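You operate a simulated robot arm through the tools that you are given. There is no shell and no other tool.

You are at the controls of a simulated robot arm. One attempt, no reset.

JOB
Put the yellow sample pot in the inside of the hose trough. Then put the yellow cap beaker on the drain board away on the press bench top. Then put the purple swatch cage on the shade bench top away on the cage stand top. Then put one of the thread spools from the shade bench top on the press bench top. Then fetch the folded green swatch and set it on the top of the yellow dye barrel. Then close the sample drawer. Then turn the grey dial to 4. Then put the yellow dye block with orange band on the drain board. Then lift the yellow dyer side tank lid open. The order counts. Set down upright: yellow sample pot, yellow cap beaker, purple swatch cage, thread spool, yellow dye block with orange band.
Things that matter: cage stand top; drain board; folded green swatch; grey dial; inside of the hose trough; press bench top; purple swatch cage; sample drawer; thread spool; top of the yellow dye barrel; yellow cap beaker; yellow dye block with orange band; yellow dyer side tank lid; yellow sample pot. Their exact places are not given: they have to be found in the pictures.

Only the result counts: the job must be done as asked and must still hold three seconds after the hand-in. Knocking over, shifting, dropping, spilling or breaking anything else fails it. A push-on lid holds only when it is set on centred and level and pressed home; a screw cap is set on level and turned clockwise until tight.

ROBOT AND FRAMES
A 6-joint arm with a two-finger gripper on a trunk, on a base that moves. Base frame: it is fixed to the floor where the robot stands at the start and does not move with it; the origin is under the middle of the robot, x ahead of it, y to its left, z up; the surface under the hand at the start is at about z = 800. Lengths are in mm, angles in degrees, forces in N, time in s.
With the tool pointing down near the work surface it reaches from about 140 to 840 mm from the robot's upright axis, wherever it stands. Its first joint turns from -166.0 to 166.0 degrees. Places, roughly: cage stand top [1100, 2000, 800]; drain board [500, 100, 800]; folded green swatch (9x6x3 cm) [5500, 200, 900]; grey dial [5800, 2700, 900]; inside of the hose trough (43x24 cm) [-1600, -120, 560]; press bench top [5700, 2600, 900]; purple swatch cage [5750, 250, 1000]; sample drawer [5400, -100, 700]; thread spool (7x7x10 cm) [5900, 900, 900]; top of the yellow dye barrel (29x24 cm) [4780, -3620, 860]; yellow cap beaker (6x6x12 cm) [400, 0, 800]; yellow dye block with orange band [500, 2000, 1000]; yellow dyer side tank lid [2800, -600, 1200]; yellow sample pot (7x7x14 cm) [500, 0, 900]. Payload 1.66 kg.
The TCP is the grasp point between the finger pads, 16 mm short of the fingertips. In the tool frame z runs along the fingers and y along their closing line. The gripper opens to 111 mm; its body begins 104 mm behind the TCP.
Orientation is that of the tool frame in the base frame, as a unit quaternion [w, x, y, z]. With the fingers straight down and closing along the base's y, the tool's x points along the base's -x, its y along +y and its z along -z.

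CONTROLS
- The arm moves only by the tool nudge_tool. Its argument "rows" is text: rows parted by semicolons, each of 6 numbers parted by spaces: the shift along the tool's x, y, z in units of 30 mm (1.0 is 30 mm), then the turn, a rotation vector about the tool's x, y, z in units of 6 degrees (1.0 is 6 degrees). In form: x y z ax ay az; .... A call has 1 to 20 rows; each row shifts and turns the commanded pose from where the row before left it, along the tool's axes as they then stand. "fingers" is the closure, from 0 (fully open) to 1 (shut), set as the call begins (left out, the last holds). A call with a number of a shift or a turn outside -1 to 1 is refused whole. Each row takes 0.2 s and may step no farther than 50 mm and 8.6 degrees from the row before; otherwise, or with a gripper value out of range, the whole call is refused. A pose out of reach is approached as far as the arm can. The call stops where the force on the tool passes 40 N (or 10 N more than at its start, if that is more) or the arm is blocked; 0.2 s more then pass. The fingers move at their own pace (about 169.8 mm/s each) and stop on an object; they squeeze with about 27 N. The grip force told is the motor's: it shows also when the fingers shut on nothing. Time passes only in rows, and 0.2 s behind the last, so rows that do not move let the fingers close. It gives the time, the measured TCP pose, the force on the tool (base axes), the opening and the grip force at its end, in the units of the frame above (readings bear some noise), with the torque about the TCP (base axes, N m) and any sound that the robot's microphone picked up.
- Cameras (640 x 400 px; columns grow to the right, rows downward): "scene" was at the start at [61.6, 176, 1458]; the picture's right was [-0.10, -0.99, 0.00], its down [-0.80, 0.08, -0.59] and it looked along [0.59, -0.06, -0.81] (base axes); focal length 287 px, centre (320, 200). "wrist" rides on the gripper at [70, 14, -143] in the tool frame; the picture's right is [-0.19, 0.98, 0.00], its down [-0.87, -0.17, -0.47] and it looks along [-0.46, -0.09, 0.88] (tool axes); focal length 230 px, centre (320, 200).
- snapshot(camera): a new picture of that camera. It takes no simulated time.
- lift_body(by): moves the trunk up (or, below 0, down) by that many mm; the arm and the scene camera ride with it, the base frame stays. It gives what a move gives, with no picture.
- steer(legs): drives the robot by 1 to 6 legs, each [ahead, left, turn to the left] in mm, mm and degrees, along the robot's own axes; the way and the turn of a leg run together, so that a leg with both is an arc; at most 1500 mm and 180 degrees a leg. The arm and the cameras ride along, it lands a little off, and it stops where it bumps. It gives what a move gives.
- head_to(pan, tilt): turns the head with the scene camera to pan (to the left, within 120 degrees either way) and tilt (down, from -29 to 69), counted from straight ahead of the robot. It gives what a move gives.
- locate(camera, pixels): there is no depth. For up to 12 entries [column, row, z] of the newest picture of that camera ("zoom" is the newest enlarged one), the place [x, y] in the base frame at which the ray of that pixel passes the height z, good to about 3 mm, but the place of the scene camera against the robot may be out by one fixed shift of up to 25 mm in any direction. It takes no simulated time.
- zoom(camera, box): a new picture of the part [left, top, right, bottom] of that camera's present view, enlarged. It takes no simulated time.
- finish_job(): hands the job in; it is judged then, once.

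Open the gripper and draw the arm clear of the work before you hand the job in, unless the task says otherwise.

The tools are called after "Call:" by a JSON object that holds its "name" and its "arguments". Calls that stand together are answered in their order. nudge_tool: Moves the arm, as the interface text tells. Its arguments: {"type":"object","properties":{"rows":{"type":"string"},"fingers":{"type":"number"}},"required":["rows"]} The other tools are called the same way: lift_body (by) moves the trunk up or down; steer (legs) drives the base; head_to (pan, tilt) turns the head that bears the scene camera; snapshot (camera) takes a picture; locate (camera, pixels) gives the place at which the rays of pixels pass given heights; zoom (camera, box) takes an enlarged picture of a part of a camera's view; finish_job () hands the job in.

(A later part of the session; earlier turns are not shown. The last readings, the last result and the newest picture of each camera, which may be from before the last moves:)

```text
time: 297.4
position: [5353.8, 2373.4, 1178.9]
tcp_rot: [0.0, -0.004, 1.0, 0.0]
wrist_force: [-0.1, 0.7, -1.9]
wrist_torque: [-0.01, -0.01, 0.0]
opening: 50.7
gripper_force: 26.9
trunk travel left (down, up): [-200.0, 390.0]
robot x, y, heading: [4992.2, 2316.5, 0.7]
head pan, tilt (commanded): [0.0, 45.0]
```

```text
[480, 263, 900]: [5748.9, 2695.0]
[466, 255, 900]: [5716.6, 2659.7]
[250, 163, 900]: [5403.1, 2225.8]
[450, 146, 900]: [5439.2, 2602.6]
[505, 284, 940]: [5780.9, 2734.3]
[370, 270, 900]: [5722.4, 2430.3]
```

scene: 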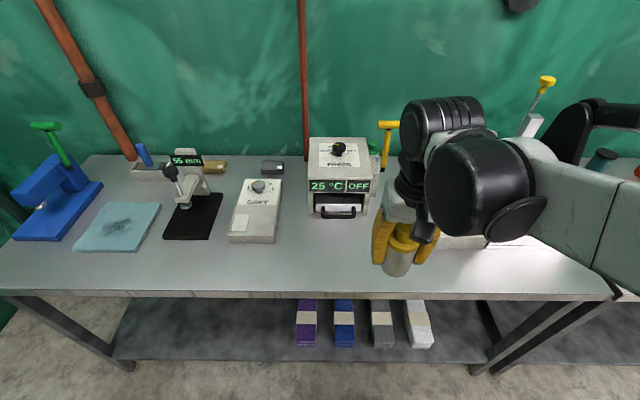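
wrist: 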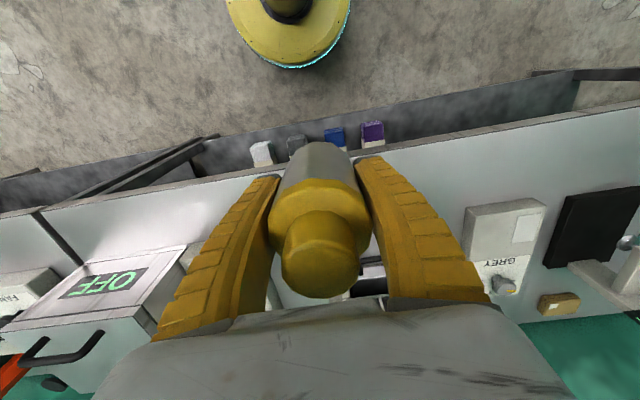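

I choose the free spot (5530,2400). I carry the beaker over it at the present height.

Call:
{"name": "nudge_tool", "arguments": {"rows": "-0.3 0.05 0 0 0 0;-0.5 0.1 0 0 0 0;-0.5 0.1 0 0 0 0;-0.5 0.1 0 0 0 0;-0.5 0.1 0 0 0 0;-0.5 0.1 0 0 0 0;-0.5 0.1 0 0 0 0;-0.5 0.1 0 0 0 0;-0.5 0.1 0 0 0 0;-0.5 0.05 0 0 0 0;-0.5 0 0 0 0 0;-0.5 0 0 0 0 0;-0.07 0 0 0 0 0;0 0 0 0 0 0"}}

Call:
{"name": "nudge_tool", "arguments": {"rows": "0 0 0.2 0 0 0;0 0 0.4 0 0 0;0 0 0.45 0 0 0;0 0 0.45 0 0 0;0 0 0.45 0 0 0;0 0 0.45 0 0 0;0 0 0.45 0 0 0;0 0 0.45 0 0 0;0 0 0.45 0 0 0;0 0 0.45 0 0 0;0 0 0.45 0 0 0;0 0 0.45 0 0 0;0 0 0.45 0 0 0;0 0 0.45 0 0 0;0 0 0.45 0 0 0;0 0 0.3 0 0 0;0 0 0.2 0 0 0;0 0 0 0 0 0"}}

Call:
{"name": "snapshot", "arguments": {"camera": "wrist"}}

Call:
{"name": "snapshot", "arguments": {"camera": "scene"}}

```text
time: 300.4
position: [5529.0, 2401.9, 1179.9]
tcp_rot: [0.0, -0.005, 1.0, 0.001]
wrist_force: [-0.1, 0.3, -2.3]
wrist_torque: [0.01, 0.02, 0.05]
opening: 50.4
gripper_force: 26.7
trunk travel left (down, up): [-200.0, 390.0]
robot x, y, heading: [4997.7, 2318.7, 0.9]
head pan, tilt (commanded): [0.0, 45.0]
```

```text
time: 304.2
position: [5529.8, 2401.0, 970.9]
tcp_rot: [0.0, -0.004, 1.0, 0.0]
wrist_force: [0.7, -1.2, -2.2]
wrist_torque: [0.01, 0.0, -0.02]
opening: 50.4
gripper_force: 26.8
trunk travel left (down, up): [-200.0, 390.0]
robot x, y, heading: [4996.5, 2317.1, 0.4]
head pan, tilt (commanded): [0.0, 45.0]
```

```text
taken
```

wrist: 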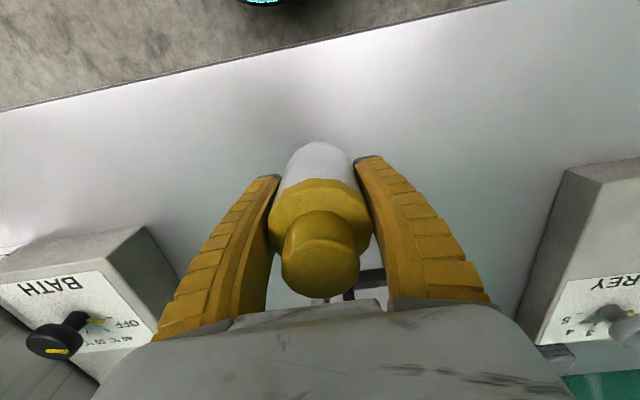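

```text
taken
```

scene: 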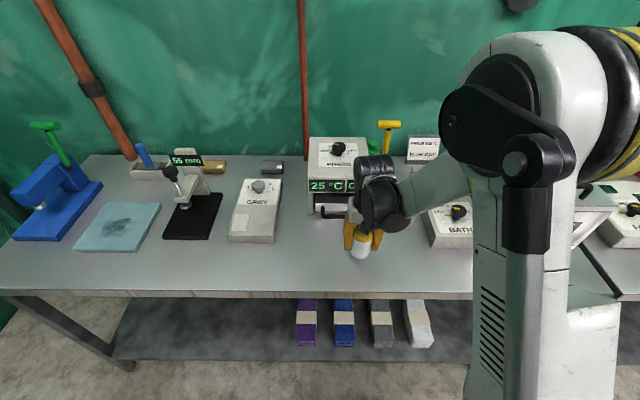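

The beaker is over the free spot, with about 35 mm to go. I creep down to contact.

Call:
{"name": "nudge_tool", "arguments": {"rows": "0 0 0.2 0 0 0;0 0 0.2 0 0 0;0 0 0.2 0 0 0;0 0 0.2 0 0 0;0 0 0.1 0 0 0;0 0 0 0 0 0"}}

Call:
{"name": "nudge_tool", "arguments": {"rows": "0 0 0.07 0 0 0;0 0 0.07 0 0 0;0 0 0 0 0 0"}}

Call:
{"name": "nudge_tool", "arguments": {"rows": "0 0 0.07 0 0 0;0 0 0.07 0 0 0;0 0 0 0 0 0"}}

```text
time: 305.6
position: [5528.7, 2400.5, 944.5]
tcp_rot: [0.0, -0.004, 1.0, 0.0]
wrist_force: [-0.7, -0.4, -1.6]
wrist_torque: [0.0, -0.01, -0.02]
opening: 50.8
gripper_force: 26.7
trunk travel left (down, up): [-200.0, 390.0]
robot x, y, heading: [4999.5, 2314.8, 0.7]
head pan, tilt (commanded): [0.0, 45.0]
```

```text
time: 306.4
position: [5529.6, 2400.2, 938.9]
tcp_rot: [-0.001, -0.005, 1.0, -0.001]
wrist_force: [0.3, -0.4, -2.9]
wrist_torque: [0.01, -0.03, -0.01]
opening: 50.7
gripper_force: 27.0
trunk travel left (down, up): [-200.0, 390.0]
robot x, y, heading: [4995.5, 2316.7, 0.5]
head pan, tilt (commanded): [0.0, 45.0]
```

```text
time: 307.2
position: [5529.8, 2400.8, 934.6]
tcp_rot: [0.0, -0.005, 1.0, 0.0]
wrist_force: [-0.4, 0.2, -2.5]
wrist_torque: [-0.02, 0.05, 0.0]
opening: 50.5
gripper_force: 27.5
trunk travel left (down, up): [-200.0, 390.0]
robot x, y, heading: [4996.8, 2317.3, 0.2]
head pan, tilt (commanded): [0.0, 45.0]
```

Still hanging free (−2.5 N). I keep creeping.

Call:
{"name": "nudge_tool", "arguments": {"rows": "0 0 0.06 0 0 0;0 0 0.06 0 0 0;0 0 0 0 0 0"}}

Call:
{"name": "nudge_tool", "arguments": {"rows": "0 0 0.06 0 0 0;0 0 0 0 0 0"}}

Call:
{"name": "zoom", "arguments": {"camera": "scene", "box": [320, 200, 420, 290]}}

```text
time: 308.0
position: [5529.6, 2401.4, 931.4]
tcp_rot: [0.0, -0.004, 1.0, 0.0]
wrist_force: [0.7, 0.9, -2.2]
wrist_torque: [-0.02, 0.0, 0.0]
opening: 50.6
gripper_force: 26.6
trunk travel left (down, up): [-200.0, 390.0]
robot x, y, heading: [4999.9, 2317.9, 0.7]
head pan, tilt (commanded): [0.0, 45.0]
```

```text
time: 308.6
position: [5529.1, 2401.7, 927.9]
tcp_rot: [0.001, -0.005, 1.0, 0.0]
wrist_force: [0.0, 0.3, -1.8]
wrist_torque: [-0.02, 0.0, 0.0]
opening: 50.8
gripper_force: 27.5
trunk travel left (down, up): [-200.0, 390.0]
robot x, y, heading: [5001.5, 2317.6, 0.4]
head pan, tilt (commanded): [0.0, 45.0]
```

```text
4.44 times, centred on (370, 245) of scene
```

zoom: 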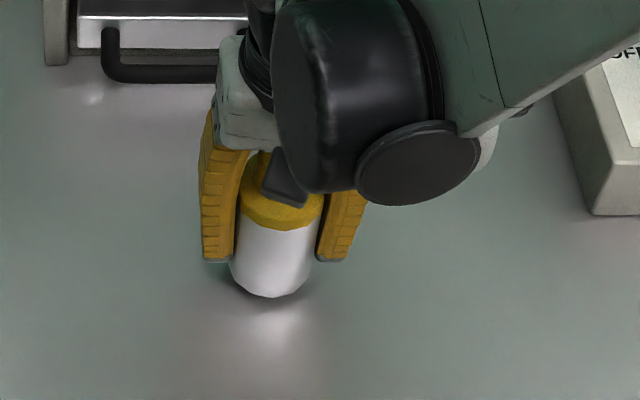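

A shadow gap still shows below the beaker, so the top is a little below 900. I keep creeping in small steps.

Call:
{"name": "nudge_tool", "arguments": {"rows": "0 0 0.06 0 0 0;0 0 0.06 0 0 0;0 0 0 0 0 0"}}

Call:
{"name": "nudge_tool", "arguments": {"rows": "0 0 0.06 0 0 0;0 0 0.06 0 0 0;0 0 0 0 0 0"}}

Call:
{"name": "nudge_tool", "arguments": {"rows": "0 0 0.06 0 0 0;0 0 0.06 0 0 0;0 0 0 0 0 0"}}

```text
time: 309.4
position: [5529.0, 2401.2, 925.1]
tcp_rot: [0.0, -0.004, 1.0, 0.001]
wrist_force: [-0.3, 0.5, -2.5]
wrist_torque: [-0.04, -0.04, 0.02]
opening: 50.7
gripper_force: 27.4
trunk travel left (down, up): [-200.0, 390.0]
robot x, y, heading: [4998.1, 2317.5, 0.4]
head pan, tilt (commanded): [0.0, 45.0]
```

```text
time: 310.2
position: [5528.5, 2400.7, 922.4]
tcp_rot: [0.0, -0.004, 1.0, 0.0]
wrist_force: [0.0, 0.5, -2.5]
wrist_torque: [0.0, 0.0, 0.03]
opening: 50.3
gripper_force: 27.4
trunk travel left (down, up): [-200.0, 390.0]
robot x, y, heading: [4998.4, 2320.0, 0.4]
head pan, tilt (commanded): [0.0, 45.0]
```

```text
time: 311.0
position: [5529.3, 2401.1, 918.3]
tcp_rot: [0.0, -0.005, 1.0, 0.0]
wrist_force: [0.3, -0.2, -1.9]
wrist_torque: [0.0, -0.01, -0.04]
opening: 50.2
gripper_force: 27.2
trunk travel left (down, up): [-200.0, 390.0]
robot x, y, heading: [4996.0, 2315.5, 0.7]
head pan, tilt (commanded): [0.0, 45.0]
```

No contact yet at TCP z=918. I continue step by step.

Call:
{"name": "nudge_tool", "arguments": {"rows": "0 0 0.06 0 0 0;0 0 0.06 0 0 0;0 0 0 0 0 0"}}

Call:
{"name": "nudge_tool", "arguments": {"rows": "0 0 0.06 0 0 0;0 0 0.06 0 0 0;0 0 0 0 0 0"}}

Call:
{"name": "zoom", "arguments": {"camera": "scene", "box": [320, 200, 420, 290]}}

```text
time: 311.8
position: [5529.2, 2401.3, 915.4]
tcp_rot: [0.001, -0.005, 1.0, 0.0]
wrist_force: [4.4, 1.7, 20.4]
wrist_torque: [0.03, -0.03, 0.02]
opening: 53.0
gripper_force: 26.9
trunk travel left (down, up): [-200.0, 390.0]
robot x, y, heading: [4995.1, 2316.7, 0.9]
head pan, tilt (commanded): [0.0, 45.0]
```

```text
time: 312.6
position: [5528.2, 2401.9, 912.2]
tcp_rot: [0.001, -0.004, 1.0, 0.0]
wrist_force: [4.8, 3.3, 21.1]
wrist_torque: [0.05, -0.13, 0.03]
opening: 54.4
gripper_force: 26.8
trunk travel left (down, up): [-200.0, 390.0]
robot x, y, heading: [4996.3, 2321.1, 0.5]
head pan, tilt (commanded): [0.0, 45.0]
```

```text
4.44 times, centred on (370, 245) of scene
```

zoom: 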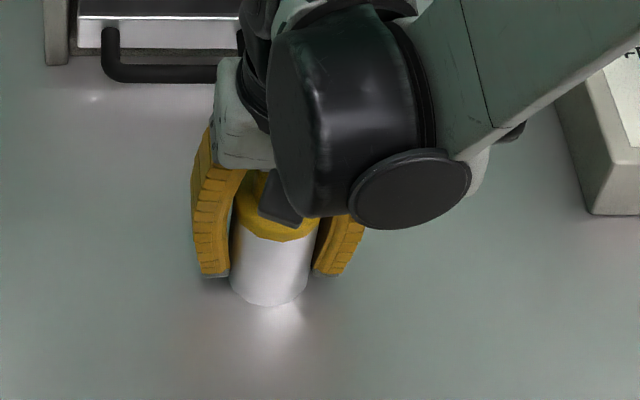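

The beaker now stands on the bench (contact at TCP z≈916, so the top is at about 880). I ease up and open.

Call:
{"name": "nudge_tool", "arguments": {"rows": "0 0 -0.1 0 0 0;0 0 -0.05 0 0 0;0 0 0 0 0 0"}}

Call:
{"name": "nudge_tool", "arguments": {"rows": "0 0 0 0 0 0;0 0 0 0 0 0;0 0 0 0 0 0", "fingers": 0}}

Call:
{"name": "nudge_tool", "arguments": {"rows": "0 0 -0.3 0 0 0;0 0 -0.7 0 0 0;0 0 -0.9 0 0 0;0 0 -0.9 0 0 0;0 0 -0.9 0 0 0;0 0 -0.9 0 0 0;0 0 -0.9 0 0 0;0 0 -0.9 0 0 0;0 0 -0.9 0 0 0;0 0 -0.9 0 0 0;0 0 0 0 0 0"}}

Call:
{"name": "snapshot", "arguments": {"camera": "wrist"}}

Call:
{"name": "snapshot", "arguments": {"camera": "scene"}}

```text
time: 313.4
position: [5529.5, 2401.1, 916.4]
tcp_rot: [0.0, -0.004, 1.0, 0.0]
wrist_force: [-0.1, 0.3, -2.4]
wrist_torque: [0.03, 0.02, 0.02]
opening: 50.7
gripper_force: 26.7
trunk travel left (down, up): [-200.0, 390.0]
robot x, y, heading: [4997.0, 2317.1, 0.5]
head pan, tilt (commanded): [0.0, 45.0]
```

```text
time: 314.2
position: [5528.7, 2400.2, 916.7]
tcp_rot: [0.0, -0.003, 1.0, 0.0]
wrist_force: [-0.1, -0.3, 0.7]
wrist_torque: [-0.01, -0.03, 0.03]
opening: 110.9
gripper_force: 0.1
trunk travel left (down, up): [-200.0, 390.0]
robot x, y, heading: [4994.3, 2315.2, 0.6]
head pan, tilt (commanded): [0.0, 45.0]
```

```text
time: 316.6
position: [5528.4, 2400.6, 1161.5]
tcp_rot: [0.0, -0.005, 1.0, 0.001]
wrist_force: [0.5, 0.1, 0.1]
wrist_torque: [0.03, 0.02, 0.01]
opening: 111.0
gripper_force: 0.0
trunk travel left (down, up): [-200.0, 390.0]
robot x, y, heading: [4999.3, 2320.8, 0.5]
head pan, tilt (commanded): [0.0, 45.0]
```

```text
taken
```

wrist: 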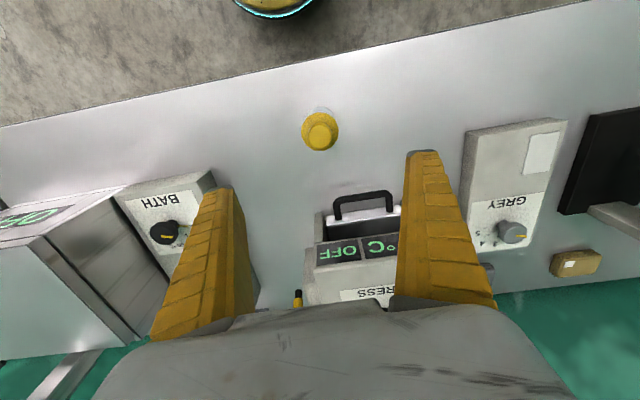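

```text
taken
```

scene: 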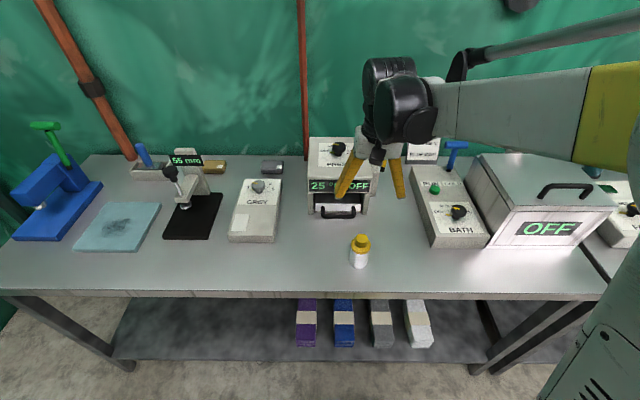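

The beaker stands upright on the press bench at (360,250); step two is done. I zoom in on the grey dial for later, then pull the arm back.

Call:
{"name": "zoom", "arguments": {"camera": "scene", "box": [215, 165, 305, 250]}}

Call:
{"name": "zoom", "arguments": {"camera": "wrist", "box": [440, 110, 600, 270]}}

Call:
{"name": "nudge_tool", "arguments": {"rows": "0.9 -0.2 -0.3 0 0 0;0.9 -0.2 -0.3 0 0 0;0.9 -0.2 -0.3 0 0 0;0.9 -0.2 -0.3 0 0 0;0.9 -0.2 -0.3 0 0 0;0.9 -0.2 -0.3 0 0 0;0.9 -0.2 -0.3 0 0 0;0 0 0 0 0 0"}}

```text
4.71 times, centred on (260, 208) of scene
```

zoom: 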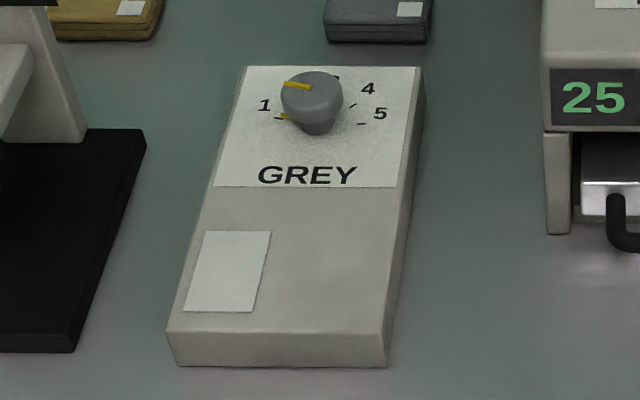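

```text
2.50 times, centred on (520, 190) of wrist
```

zoom: 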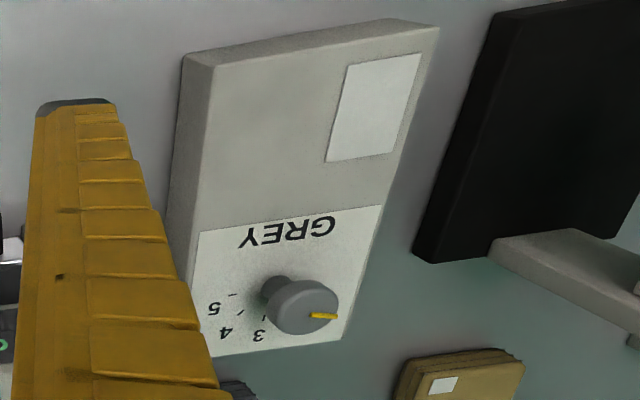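

```text
time: 318.4
position: [5340.2, 2357.8, 1224.6]
tcp_rot: [0.0, -0.005, 1.0, 0.0]
wrist_force: [-0.7, 1.2, 0.1]
wrist_torque: [0.03, 0.03, 0.02]
opening: 110.9
gripper_force: 0.0
trunk travel left (down, up): [-200.0, 390.0]
robot x, y, heading: [4997.3, 2318.5, 0.6]
head pan, tilt (commanded): [0.0, 45.0]
```

Now I strafe right along the benches toward the shade bench and look at it.

Call:
{"name": "steer", "arguments": {"legs": [[0, -1450, -0.5]]}}

Call:
{"name": "head_to", "arguments": {"pan": -15, "tilt": 42}}

Call:
{"name": "snapshot", "arguments": {"camera": "scene"}}

```text
time: 325.6
position: [5344.1, 891.5, 1225.6]
tcp_rot: [0.0, 0.002, 1.0, 0.0]
wrist_force: [-0.2, -0.1, -0.3]
wrist_torque: [0.01, 0.02, -0.01]
opening: 111.0
gripper_force: 0.0
trunk travel left (down, up): [-200.0, 390.0]
robot x, y, heading: [5001.7, 851.7, -0.3]
head pan, tilt (commanded): [0.0, 45.0]
```

```text
time: 326.4
position: [5343.7, 891.6, 1225.9]
tcp_rot: [-0.001, 0.002, 1.0, 0.0]
wrist_force: [-0.1, -0.3, -0.3]
wrist_torque: [-0.02, 0.01, 0.01]
opening: 110.7
gripper_force: 0.0
trunk travel left (down, up): [-200.0, 390.0]
robot x, y, heading: [4999.1, 856.6, -0.2]
head pan, tilt (commanded): [-15.0, 42.0]
```

```text
taken
```

scene: 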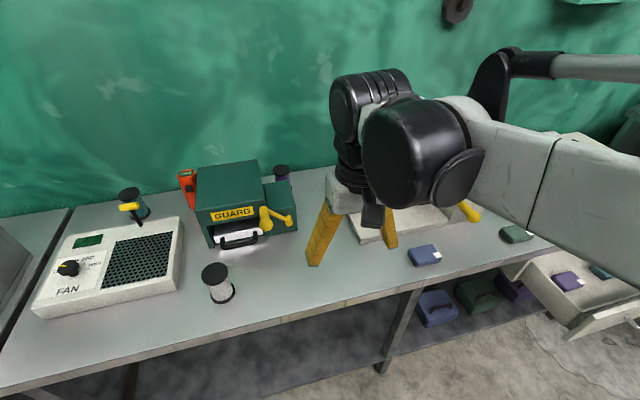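

I see thread spools at (215,285) and (130,205), a blue swatch (425,255), the green swatch (515,232) and the open drawer at (580,290). I check how far the drawer sticks out before moving on.

Call:
{"name": "locate", "arguments": {"camera": "scene", "pixels": [[570, 340, 750], [520, 275, 750], [570, 340, 650], [217, 300, 880], [130, 215, 880], [515, 235, 900], [425, 257, 890], [400, 288, 880], [640, 320, 750]]}}

```text
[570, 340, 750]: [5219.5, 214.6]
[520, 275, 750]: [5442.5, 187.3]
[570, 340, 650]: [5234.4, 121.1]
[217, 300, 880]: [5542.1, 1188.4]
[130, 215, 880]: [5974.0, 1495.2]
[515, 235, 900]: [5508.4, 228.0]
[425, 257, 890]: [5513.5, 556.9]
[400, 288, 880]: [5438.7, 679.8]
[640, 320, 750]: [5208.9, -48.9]
```

The drawer's front is at x≈5215 for y<215. I move to about (4930,470) with the arm raised to look at the cage.

Call:
{"name": "steer", "arguments": {"legs": [[-70, -380, 0]]}}

Call:
{"name": "head_to", "arguments": {"pan": 0, "tilt": 38}}

Call:
{"name": "snapshot", "arguments": {"camera": "scene"}}

Call:
{"name": "snapshot", "arguments": {"camera": "wrist"}}

```text
time: 328.9
position: [5272.3, 509.1, 1225.4]
tcp_rot: [0.0, 0.001, 1.0, 0.0]
wrist_force: [0.2, -0.1, -0.7]
wrist_torque: [-0.01, -0.02, -0.01]
opening: 110.7
gripper_force: 0.1
trunk travel left (down, up): [-200.0, 390.0]
robot x, y, heading: [4929.1, 473.6, -0.0]
head pan, tilt (commanded): [-15.0, 42.0]
```

```text
time: 329.6
position: [5272.7, 510.6, 1225.3]
tcp_rot: [0.0, 0.0, 1.0, 0.0]
wrist_force: [0.0, 0.2, -0.3]
wrist_torque: [0.0, -0.02, -0.01]
opening: 111.0
gripper_force: 0.1
trunk travel left (down, up): [-200.0, 390.0]
robot x, y, heading: [4927.5, 473.5, 0.0]
head pan, tilt (commanded): [0.0, 38.0]
```

```text
taken
```

scene: 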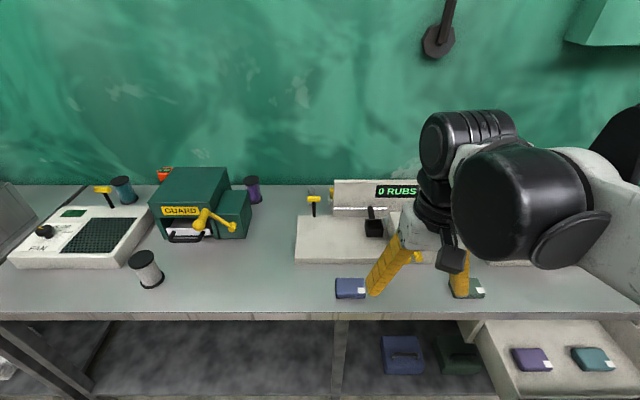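

```text
taken
```

wrist: 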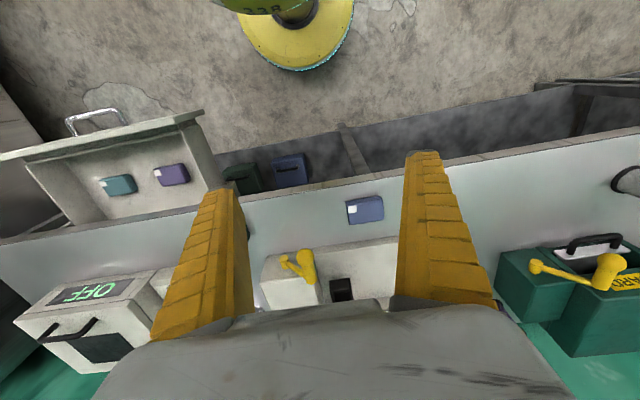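

The cage must be hidden behind the arm, right of the "0 RUBS" machine. I swing the hand 300 mm to the left (above all items) to clear the view.

Call:
{"name": "nudge_tool", "arguments": {"rows": "0 0.95 -0.3 0 0 0;0 0.95 -0.3 0 0 0;0 0.95 -0.3 0 0 0;0 0.95 -0.3 0 0 0;0 0.95 -0.3 0 0 0;0 0.95 -0.3 0 0 0;0 0.95 0 0 0 0;0 0.95 0 0 0 0;0 0.95 0 0 0 0;0 0.95 0 0 0 0;0 0 0 0 0 0"}}

Call:
{"name": "head_to", "arguments": {"pan": -25, "tilt": 38}}

Call:
{"name": "snapshot", "arguments": {"camera": "scene"}}

```text
time: 332.0
position: [5271.3, 794.7, 1279.7]
tcp_rot: [0.0, 0.0, 1.0, 0.0]
wrist_force: [1.0, 0.6, -0.4]
wrist_torque: [-0.01, -0.02, 0.0]
opening: 111.0
gripper_force: 0.2
trunk travel left (down, up): [-200.0, 390.0]
robot x, y, heading: [4928.0, 473.2, -0.2]
head pan, tilt (commanded): [0.0, 38.0]
```

```text
time: 332.9
position: [5271.3, 794.3, 1278.7]
tcp_rot: [0.0, 0.0, 1.0, 0.0]
wrist_force: [0.7, 0.1, -0.3]
wrist_torque: [-0.03, -0.01, -0.01]
opening: 111.1
gripper_force: 0.1
trunk travel left (down, up): [-200.0, 390.0]
robot x, y, heading: [4933.8, 468.6, 0.1]
head pan, tilt (commanded): [-25.0, 38.0]
```

```text
taken
```

scene: 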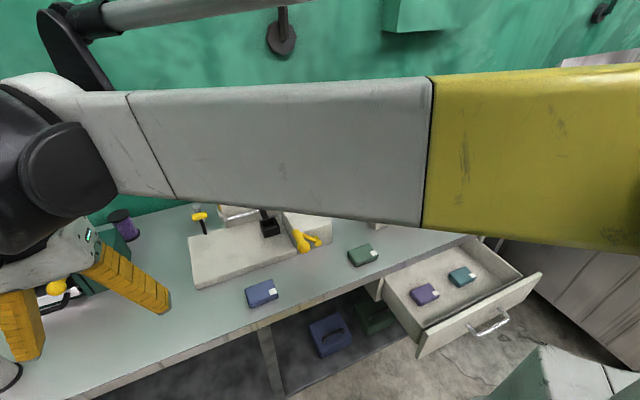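

The arm still covers the cage. I bring the hand back toward the middle and raise it high so that the view below is free.

Call:
{"name": "nudge_tool", "arguments": {"rows": "0 -0.95 -0.9 0 0 0;0 -0.95 -0.9 0 0 0;0 -0.95 -0.9 0 0 0;0 -0.95 -0.9 0 0 0;0 -0.95 -0.9 0 0 0;0 -0.95 -0.9 0 0 0;0 -0.95 -0.9 0 0 0;0 -0.95 -0.9 0 0 0;0 -0.95 -0.9 0 0 0;0 -0.95 -0.9 0 0 0;0 0 0 0 0 0"}}

Call:
{"name": "snapshot", "arguments": {"camera": "scene"}}

Call:
{"name": "snapshot", "arguments": {"camera": "wrist"}}

```text
time: 335.3
position: [5272.9, 509.8, 1550.0]
tcp_rot: [0.0, 0.001, 1.0, -0.001]
wrist_force: [-0.7, 1.2, -0.3]
wrist_torque: [0.0, 0.0, -0.01]
opening: 111.2
gripper_force: 0.0
trunk travel left (down, up): [-200.0, 390.0]
robot x, y, heading: [4924.8, 476.7, -0.1]
head pan, tilt (commanded): [-25.0, 38.0]
```

```text
taken
```

scene: 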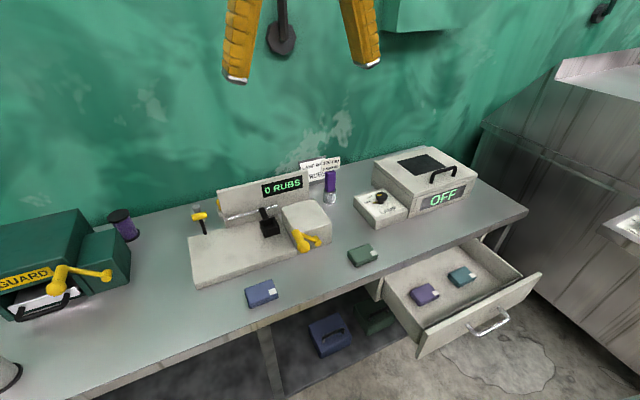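

```text
taken
```

wrist: 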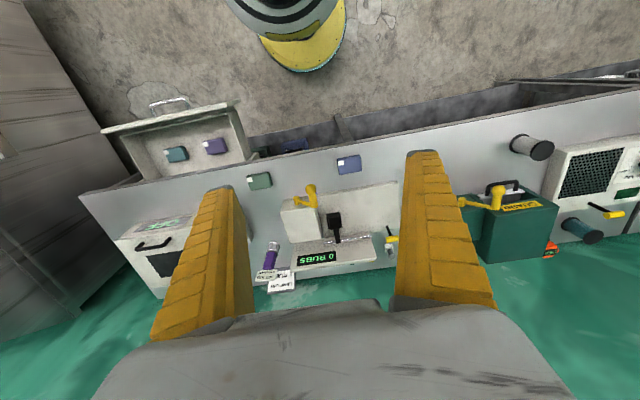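

Now the purple object shows at (330,187) in the scene and (270,255) in the wrist view, beside a sign. I zoom in and locate it.

Call:
{"name": "zoom", "arguments": {"camera": "scene", "box": [280, 140, 410, 230]}}

Call:
{"name": "zoom", "arguments": {"camera": "wrist", "box": [220, 180, 400, 300]}}

Call:
{"name": "locate", "arguments": {"camera": "wrist", "pixels": [[270, 250, 960], [273, 243, 1000], [268, 266, 880], [275, 240, 960], [349, 164, 890], [260, 180, 890], [540, 148, 980], [520, 145, 880], [584, 228, 960]]}}

Call:
{"name": "locate", "arguments": {"camera": "scene", "pixels": [[331, 173, 1000], [330, 203, 880], [328, 187, 940]]}}

```text
4.44 times, centred on (345, 185) of scene
```

zoom: 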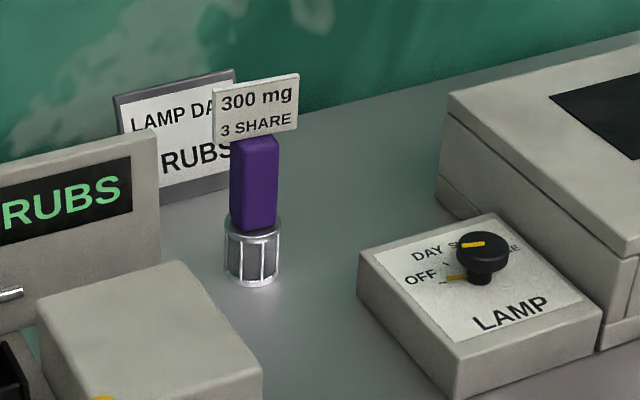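

```text
3.33 times, centred on (310, 240) of wrist
```

zoom: 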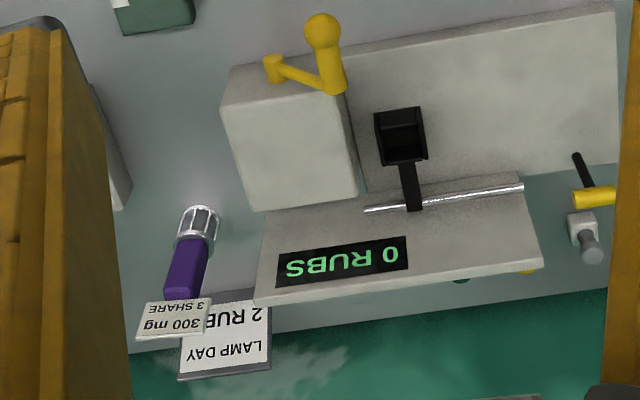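

```text
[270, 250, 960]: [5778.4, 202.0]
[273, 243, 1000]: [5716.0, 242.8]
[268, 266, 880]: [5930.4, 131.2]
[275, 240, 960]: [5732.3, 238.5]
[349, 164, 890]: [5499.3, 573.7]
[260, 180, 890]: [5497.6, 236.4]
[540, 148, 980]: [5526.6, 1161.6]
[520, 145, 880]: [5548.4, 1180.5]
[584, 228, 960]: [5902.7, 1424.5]
```

```text
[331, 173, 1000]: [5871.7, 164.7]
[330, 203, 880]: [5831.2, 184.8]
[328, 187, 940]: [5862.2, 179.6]
```

The cage is a small silver basket with a purple grip and a flag on top, standing at about (5795,203), next to the sign. I drive closer, to about (5115,485), staying clear of the drawer.

Call:
{"name": "steer", "arguments": {"legs": [[190, 10, 0]]}}

Call:
{"name": "snapshot", "arguments": {"camera": "scene"}}

Call:
{"name": "snapshot", "arguments": {"camera": "wrist"}}

```text
time: 336.9
position: [5463.3, 521.4, 1548.4]
tcp_rot: [0.0, 0.0, 1.0, 0.0]
wrist_force: [0.9, 0.6, 0.1]
wrist_torque: [-0.03, 0.09, 0.03]
opening: 111.3
gripper_force: 0.0
trunk travel left (down, up): [-200.0, 390.0]
robot x, y, heading: [5121.4, 482.7, -0.2]
head pan, tilt (commanded): [-25.0, 38.0]
```

```text
taken
```

scene: 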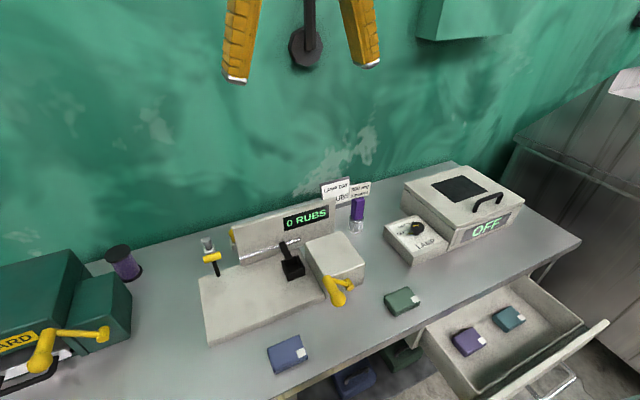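

```text
taken
```

wrist: 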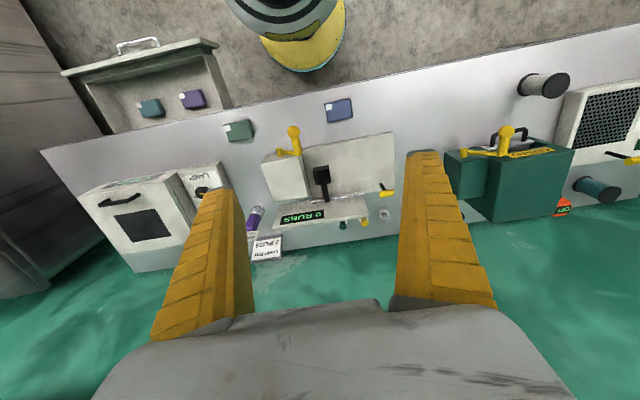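

I zoom in on the cage and its neighbours from here.

Call:
{"name": "zoom", "arguments": {"camera": "scene", "box": [310, 165, 410, 245]}}

Call:
{"name": "locate", "arguments": {"camera": "scene", "pixels": [[356, 231, 880], [357, 221, 920], [357, 200, 980], [387, 252, 880], [338, 205, 880]]}}

Call:
{"name": "locate", "arguments": {"camera": "wrist", "pixels": [[256, 208, 900], [256, 210, 880], [222, 170, 920], [185, 185, 880]]}}

```text
5.00 times, centred on (360, 205) of scene
```

zoom: 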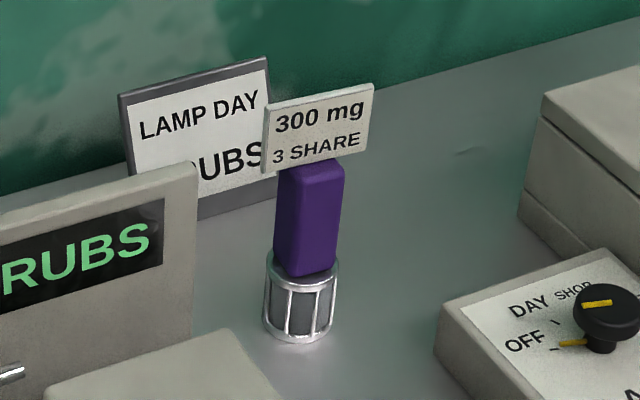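

```text
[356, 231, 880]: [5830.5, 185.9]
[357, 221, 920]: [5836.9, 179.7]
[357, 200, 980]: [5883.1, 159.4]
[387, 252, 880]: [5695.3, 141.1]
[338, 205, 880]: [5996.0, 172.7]
```

```text
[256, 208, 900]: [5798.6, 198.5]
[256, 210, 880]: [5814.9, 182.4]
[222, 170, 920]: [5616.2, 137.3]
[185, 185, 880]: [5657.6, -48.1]
```

The cage stands at about (5808,192), with the RUBS machine to its left and the LAMP box to its right. I check the clearances of the machine's block and display edges.

Call:
{"name": "locate", "arguments": {"camera": "scene", "pixels": [[352, 244, 960], [342, 231, 960], [334, 232, 880], [334, 198, 1030], [365, 268, 880], [384, 225, 930], [386, 236, 880], [364, 183, 1040], [343, 190, 1040]]}}

Call:
{"name": "zoom", "arguments": {"camera": "wrist", "box": [180, 130, 420, 270]}}

```text
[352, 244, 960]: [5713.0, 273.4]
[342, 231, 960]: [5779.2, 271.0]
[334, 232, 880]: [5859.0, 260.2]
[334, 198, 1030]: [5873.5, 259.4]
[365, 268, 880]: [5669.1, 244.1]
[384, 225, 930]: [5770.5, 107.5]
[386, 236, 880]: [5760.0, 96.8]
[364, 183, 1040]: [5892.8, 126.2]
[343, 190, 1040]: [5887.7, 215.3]
```

```text
2.67 times, centred on (300, 200) of wrist
```

zoom: 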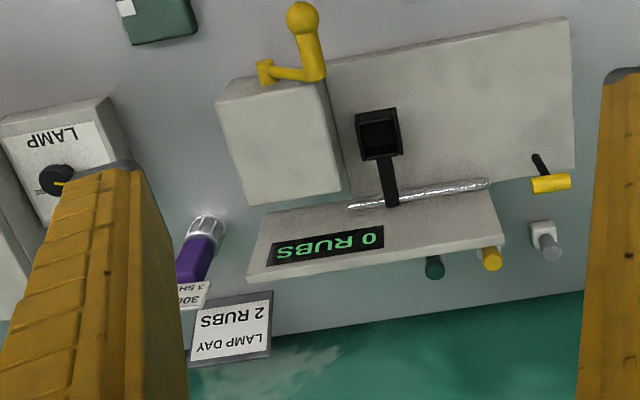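

The best grip is closing along x (front/back of the grip), since the flag is wide along y. I turn the tool 90° about its axis up here first.

Call:
{"name": "nudge_tool", "arguments": {"rows": "0 0 0 0 0 1;0 0 0 0 0 1;0 0 0 0 0 1;0 0 0 0 0 1;0 0 0 0 0 1;0 0 0 0 0 1;0 0 0 0 0 1;0 0 0 0 0 1;0 0 0 0 0 1;0 0 0 0 0 1;0 0 0 0 0 1;0 0 0 0 0 1;0 0 0 0 0 1;0 0 0 0 0 1;0 0 0 0 0 1;0 0 0 0 0 0", "fingers": 0}}

Call:
{"name": "snapshot", "arguments": {"camera": "wrist"}}

```text
time: 340.3
position: [5462.3, 520.6, 1548.7]
tcp_rot: [0.0, 0.707, 0.707, 0.0]
wrist_force: [0.3, -0.3, 0.0]
wrist_torque: [0.02, 0.0, 0.0]
opening: 110.8
gripper_force: 0.0
trunk travel left (down, up): [-200.0, 390.0]
robot x, y, heading: [5118.2, 482.2, 0.1]
head pan, tilt (commanded): [-25.0, 38.0]
```

```text
taken
```

wrist: 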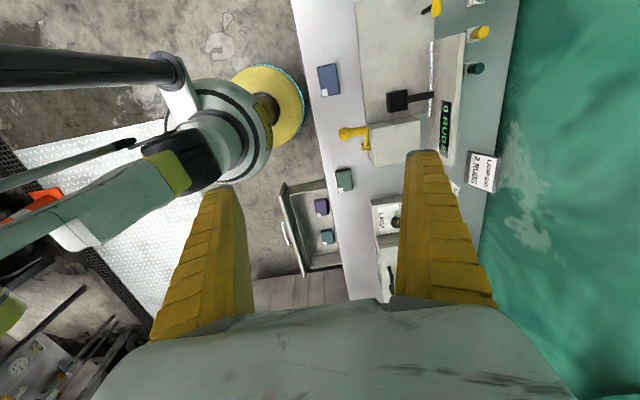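

The tool now closes along x (tool x → +y, tool y → +x). I move over the cage to about (5808,192,1250).

Call:
{"name": "nudge_tool", "arguments": {"rows": "-0.73 0.77 0.66 0 0 0;-0.73 0.77 0.66 0 0 0;-0.73 0.77 0.66 0 0 0;-0.73 0.77 0.66 0 0 0;-0.73 0.77 0.66 0 0 0;-0.73 0.77 0.66 0 0 0;-0.73 0.77 0.66 0 0 0;-0.73 0.77 0.66 0 0 0;-0.73 0.77 0.66 0 0 0;-0.73 0.77 0.66 0 0 0;-0.73 0.77 0.66 0 0 0;-0.73 0.77 0.66 0 0 0;-0.73 0.77 0.66 0 0 0;-0.73 0.77 0.66 0 0 0;-0.73 0.77 0.66 0 0 0;0 0 0 0 0 0"}}

Call:
{"name": "snapshot", "arguments": {"camera": "wrist"}}

Call:
{"name": "snapshot", "arguments": {"camera": "scene"}}

```text
time: 343.7
position: [5810.1, 192.5, 1251.7]
tcp_rot: [0.001, 0.707, 0.707, -0.001]
wrist_force: [0.1, -0.3, 0.7]
wrist_torque: [0.02, -0.02, 0.03]
opening: 111.0
gripper_force: 0.0
trunk travel left (down, up): [-200.0, 390.0]
robot x, y, heading: [5119.3, 484.3, 0.2]
head pan, tilt (commanded): [-25.0, 38.0]
```

```text
taken
```

wrist: 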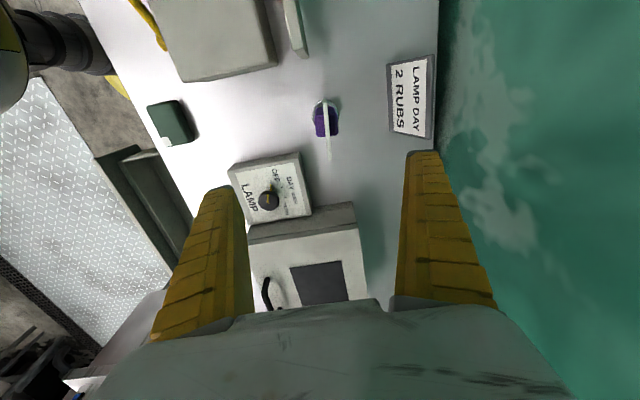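

```text
taken
```

scene: 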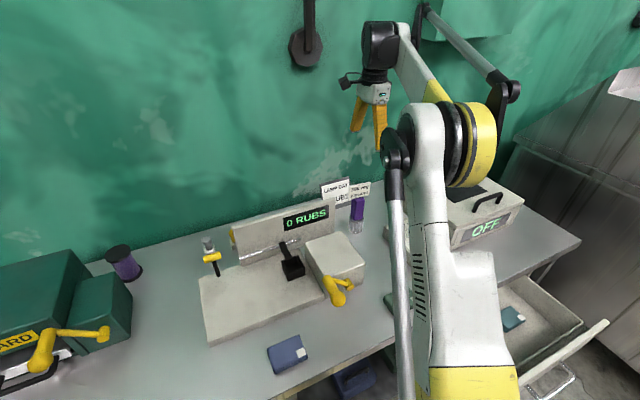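

The wrist camera sees the cage nearly from above at (326,118), with the flag as a thin white line along y. I zoom in and locate it.

Call:
{"name": "zoom", "arguments": {"camera": "wrist", "box": [270, 80, 390, 180]}}

Call:
{"name": "locate", "arguments": {"camera": "wrist", "pixels": [[326, 113, 880], [326, 113, 940], [326, 124, 1035], [323, 100, 1090], [330, 160, 1090], [330, 160, 1070]]}}

```text
4.00 times, centred on (330, 130) of wrist
```

zoom: 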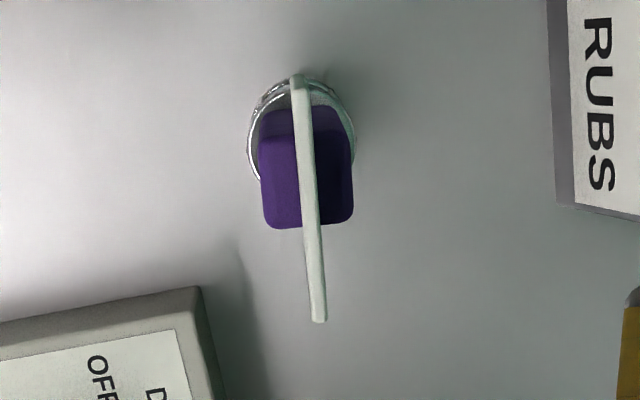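

```text
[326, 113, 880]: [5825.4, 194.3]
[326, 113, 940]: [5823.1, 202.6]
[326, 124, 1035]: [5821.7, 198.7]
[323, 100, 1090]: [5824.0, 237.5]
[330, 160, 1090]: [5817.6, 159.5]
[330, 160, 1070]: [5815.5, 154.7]
```

The cage's middle is at about (5822,198), its flag 78 mm wide along y. The sign stands close behind (x≈5912), so I narrow the fingers to ~75 mm, shift over, and go down to z≈1130 first.

Call:
{"name": "nudge_tool", "arguments": {"rows": "0.2 0.4 0 0 0 0;0 0 0.7 0 0 0;0 0 0.7 0 0 0;0 0 0.7 0 0 0;0 0 0.7 0 0 0;0 0 0.7 0 0 0;0 0 0.5 0 0 0;0 0 0 0 0 0", "fingers": 0.32}}

Call:
{"name": "snapshot", "arguments": {"camera": "wrist"}}

Call:
{"name": "zoom", "arguments": {"camera": "scene", "box": [300, 60, 420, 240]}}

```text
time: 345.5
position: [5821.7, 197.7, 1132.7]
tcp_rot: [0.0, 0.707, 0.707, 0.0]
wrist_force: [-0.5, -0.7, 0.3]
wrist_torque: [-0.02, 0.0, 0.0]
opening: 77.0
gripper_force: 0.7
trunk travel left (down, up): [-200.0, 390.0]
robot x, y, heading: [5120.1, 481.4, 0.1]
head pan, tilt (commanded): [-25.0, 38.0]
```

```text
taken
```

wrist: 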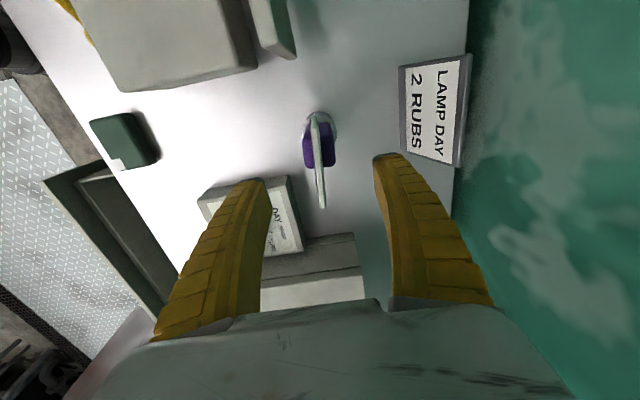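

```text
2.22 times, centred on (360, 150) of scene
```

zoom: 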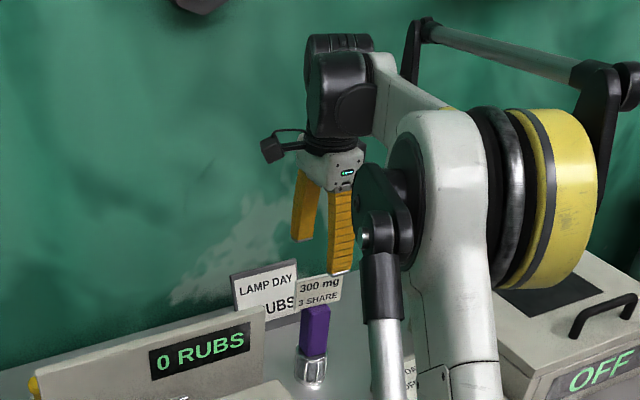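

The fingers straddle the flag line at (318,160). I zoom in to refine the cage's place before going lower.

Call:
{"name": "zoom", "arguments": {"camera": "wrist", "box": [260, 90, 400, 230]}}

Call:
{"name": "locate", "arguments": {"camera": "wrist", "pixels": [[313, 120, 1090], [322, 207, 1090], [320, 165, 1035], [302, 150, 1035], [337, 150, 1035], [320, 118, 940]]}}

```text
2.86 times, centred on (330, 160) of wrist
```

zoom: 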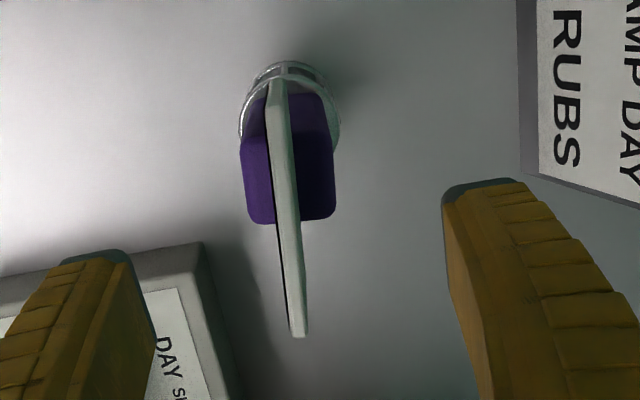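

```text
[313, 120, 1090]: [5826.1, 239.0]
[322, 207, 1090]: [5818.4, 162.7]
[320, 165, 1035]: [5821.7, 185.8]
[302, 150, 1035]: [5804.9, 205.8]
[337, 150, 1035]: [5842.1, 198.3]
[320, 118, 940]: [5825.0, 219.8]
```

The grip's centre stays at about (5823,199), in line with the TCP. I go down to z≈1015 so that the pads straddle the purple grip.

Call:
{"name": "nudge_tool", "arguments": {"rows": "0.05 0.05 0.5 0 0 0;0 0 0.5 0 0 0;0 0 0.5 0 0 0;0 0 0.5 0 0 0;0 0 0.5 0 0 0;0 0 0.5 0 0 0;0 0 0.5 0 0 0;0 0 0.4 0 0 0;0 0 0 0 0 0"}}

Call:
{"name": "snapshot", "arguments": {"camera": "wrist"}}

Call:
{"name": "zoom", "arguments": {"camera": "scene", "box": [300, 110, 420, 250]}}

```text
time: 347.5
position: [5821.9, 199.7, 1014.4]
tcp_rot: [0.001, 0.708, 0.707, 0.0]
wrist_force: [0.3, -0.1, 0.9]
wrist_torque: [-0.02, 0.02, -0.02]
opening: 77.1
gripper_force: 1.4
trunk travel left (down, up): [-200.0, 390.0]
robot x, y, heading: [5116.0, 485.8, -0.1]
head pan, tilt (commanded): [-25.0, 38.0]
```

```text
taken
```

wrist: 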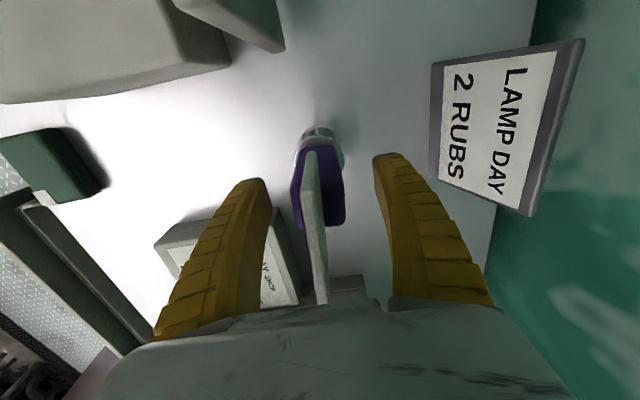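

```text
2.86 times, centred on (360, 180) of scene
```

zoom: 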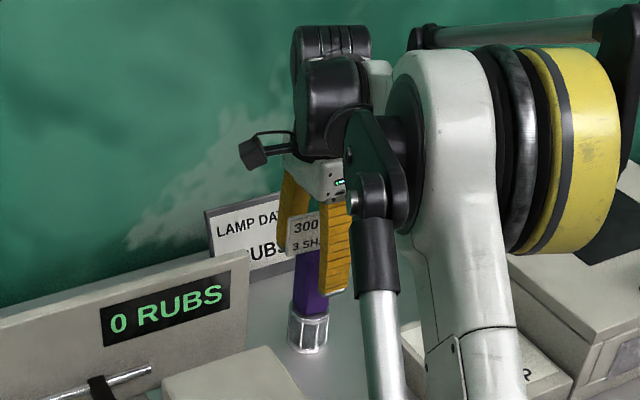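

The fingers straddle the purple grip with the flag free between them. I close the fingers.

Call:
{"name": "nudge_tool", "arguments": {"rows": "0 0 0 0 0 0;0 0 0 0 0 0;0 0 0 0 0 0;0 0 0 0 0 0;0 0 0 0 0 0", "fingers": 1}}

Call:
{"name": "nudge_tool", "arguments": {"rows": "0 0 -0.05 0 0 0;0 0 -0.1 0 0 0;0 0 -0.1 0 0 0;0 0 -0.1 0 0 0;0 0 -0.1 0 0 0;0 0 -0.1 0 0 0;0 0 0 0 0 0"}}

Call:
{"name": "snapshot", "arguments": {"camera": "wrist"}}

Call:
{"name": "zoom", "arguments": {"camera": "scene", "box": [300, 110, 420, 250]}}

```text
time: 348.7
position: [5821.1, 199.8, 1016.1]
tcp_rot: [0.001, 0.707, 0.707, 0.0]
wrist_force: [-1.5, -1.1, 6.8]
wrist_torque: [-0.07, 0.03, -0.08]
opening: 33.0
gripper_force: 27.4
trunk travel left (down, up): [-200.0, 390.0]
robot x, y, heading: [5117.9, 483.3, 0.0]
head pan, tilt (commanded): [-25.0, 38.0]
```

```text
time: 350.3
position: [5822.4, 199.7, 1032.2]
tcp_rot: [0.0, 0.707, 0.707, -0.001]
wrist_force: [0.6, -0.8, -3.5]
wrist_torque: [0.01, -0.02, 0.01]
opening: 30.3
gripper_force: 26.7
trunk travel left (down, up): [-200.0, 390.0]
robot x, y, heading: [5118.6, 483.6, 0.1]
head pan, tilt (commanded): [-25.0, 38.0]
```

```text
taken
```

wrist: 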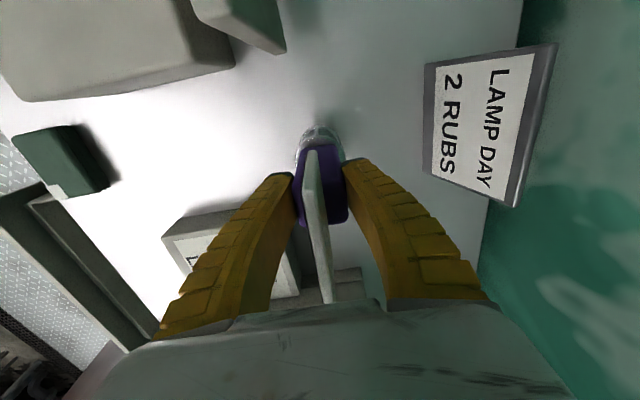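

```text
2.86 times, centred on (360, 180) of scene
```

zoom: 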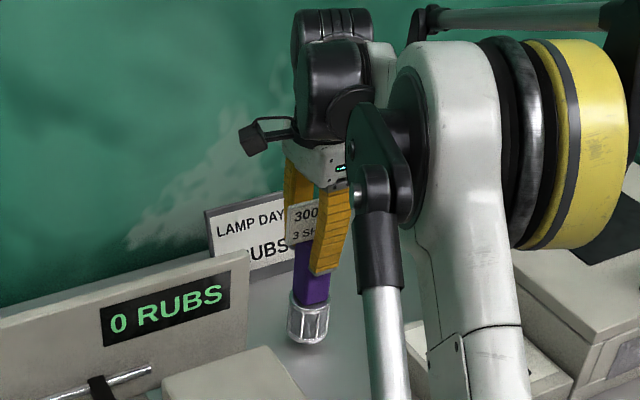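

The cage is lifted (about 3.5 N, opening 30 mm). I continue slowly and watch the opening for any slip.

Call:
{"name": "nudge_tool", "arguments": {"rows": "0 0 -0.1 0 0 0;0 0 -0.15 0 0 0;0 0 -0.15 0 0 0;0 0 -0.15 0 0 0;0 0 -0.15 0 0 0;0 0 -0.15 0 0 0;0 0 -0.15 0 0 0;0 0 -0.15 0 0 0;0 0 -0.15 0 0 0;0 0 -0.15 0 0 0;0 0 0 0 0 0"}}

Call:
{"name": "snapshot", "arguments": {"camera": "wrist"}}

Call:
{"name": "zoom", "arguments": {"camera": "scene", "box": [300, 90, 420, 240]}}

```text
time: 352.7
position: [5823.2, 199.9, 1076.4]
tcp_rot: [-0.001, 0.707, 0.707, 0.0]
wrist_force: [0.5, 0.3, -3.8]
wrist_torque: [0.01, -0.01, 0.0]
opening: 29.8
gripper_force: 26.7
trunk travel left (down, up): [-200.0, 390.0]
robot x, y, heading: [5117.7, 482.3, 0.4]
head pan, tilt (commanded): [-25.0, 38.0]
```

```text
taken
```

wrist: 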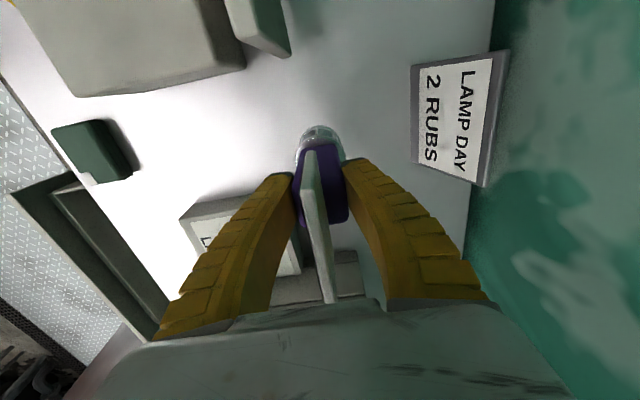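

```text
2.67 times, centred on (360, 165) of scene
```

zoom: 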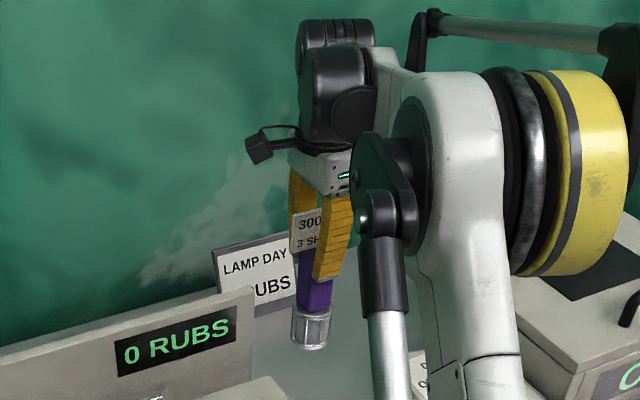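

The cage is stable in the hand. I raise it with the trunk by 300 mm, then draw it back toward the robot.

Call:
{"name": "lift_body", "arguments": {"by": 300}}

Call:
{"name": "nudge_tool", "arguments": {"rows": "0.15 -0.15 0 0 0 0;0.3 -0.4 0 0 0 0;0.35 -0.5 0 0 0 0;0.35 -0.5 0 0 0 0;0.35 -0.5 0 0 0 0;0.35 -0.5 0 0 0 0;0.35 -0.5 0 0 0 0;0.35 -0.5 0 0 0 0;0.35 -0.5 0 0 0 0;0.35 -0.5 0 0 0 0;0.35 -0.5 0 0 0 0;0.35 -0.5 0 0 0 0;0.35 -0.5 0 0 0 0;0.35 -0.5 0 0 0 0;0.35 -0.5 0 0 0 0;0.35 -0.5 0 0 0 0;0.35 -0.5 0 0 0 0;0.35 -0.5 0 0 0 0;0.35 -0.5 0 0 0 0;0.35 -0.5 0 0 0 0"}}

Call:
{"name": "snapshot", "arguments": {"camera": "wrist"}}

```text
time: 355.7
position: [5824.3, 201.1, 1375.7]
tcp_rot: [-0.001, 0.707, 0.707, 0.0]
wrist_force: [0.0, 0.4, -3.8]
wrist_torque: [0.05, -0.02, 0.0]
opening: 29.7
gripper_force: 27.0
trunk travel left (down, up): [-500.0, 90.0]
robot x, y, heading: [5119.1, 481.2, 0.3]
head pan, tilt (commanded): [-25.0, 38.0]
```

```text
time: 359.9
position: [5534.7, 402.7, 1376.2]
tcp_rot: [0.001, 0.707, 0.707, 0.0]
wrist_force: [0.6, 0.1, -2.5]
wrist_torque: [0.03, -0.01, 0.01]
opening: 29.8
gripper_force: 27.1
trunk travel left (down, up): [-500.0, 90.0]
robot x, y, heading: [5120.6, 484.2, -0.3]
head pan, tilt (commanded): [-25.0, 38.0]
```

```text
taken
```

wrist: 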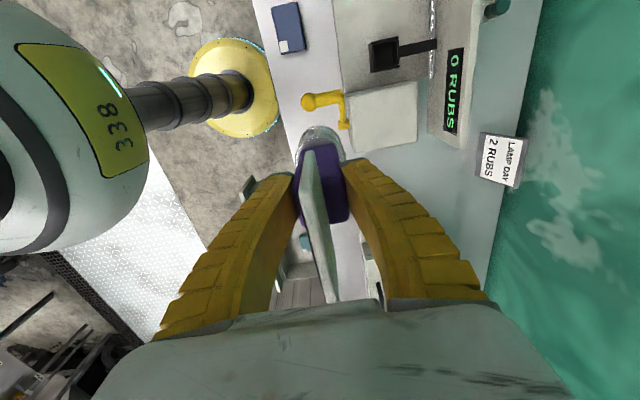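

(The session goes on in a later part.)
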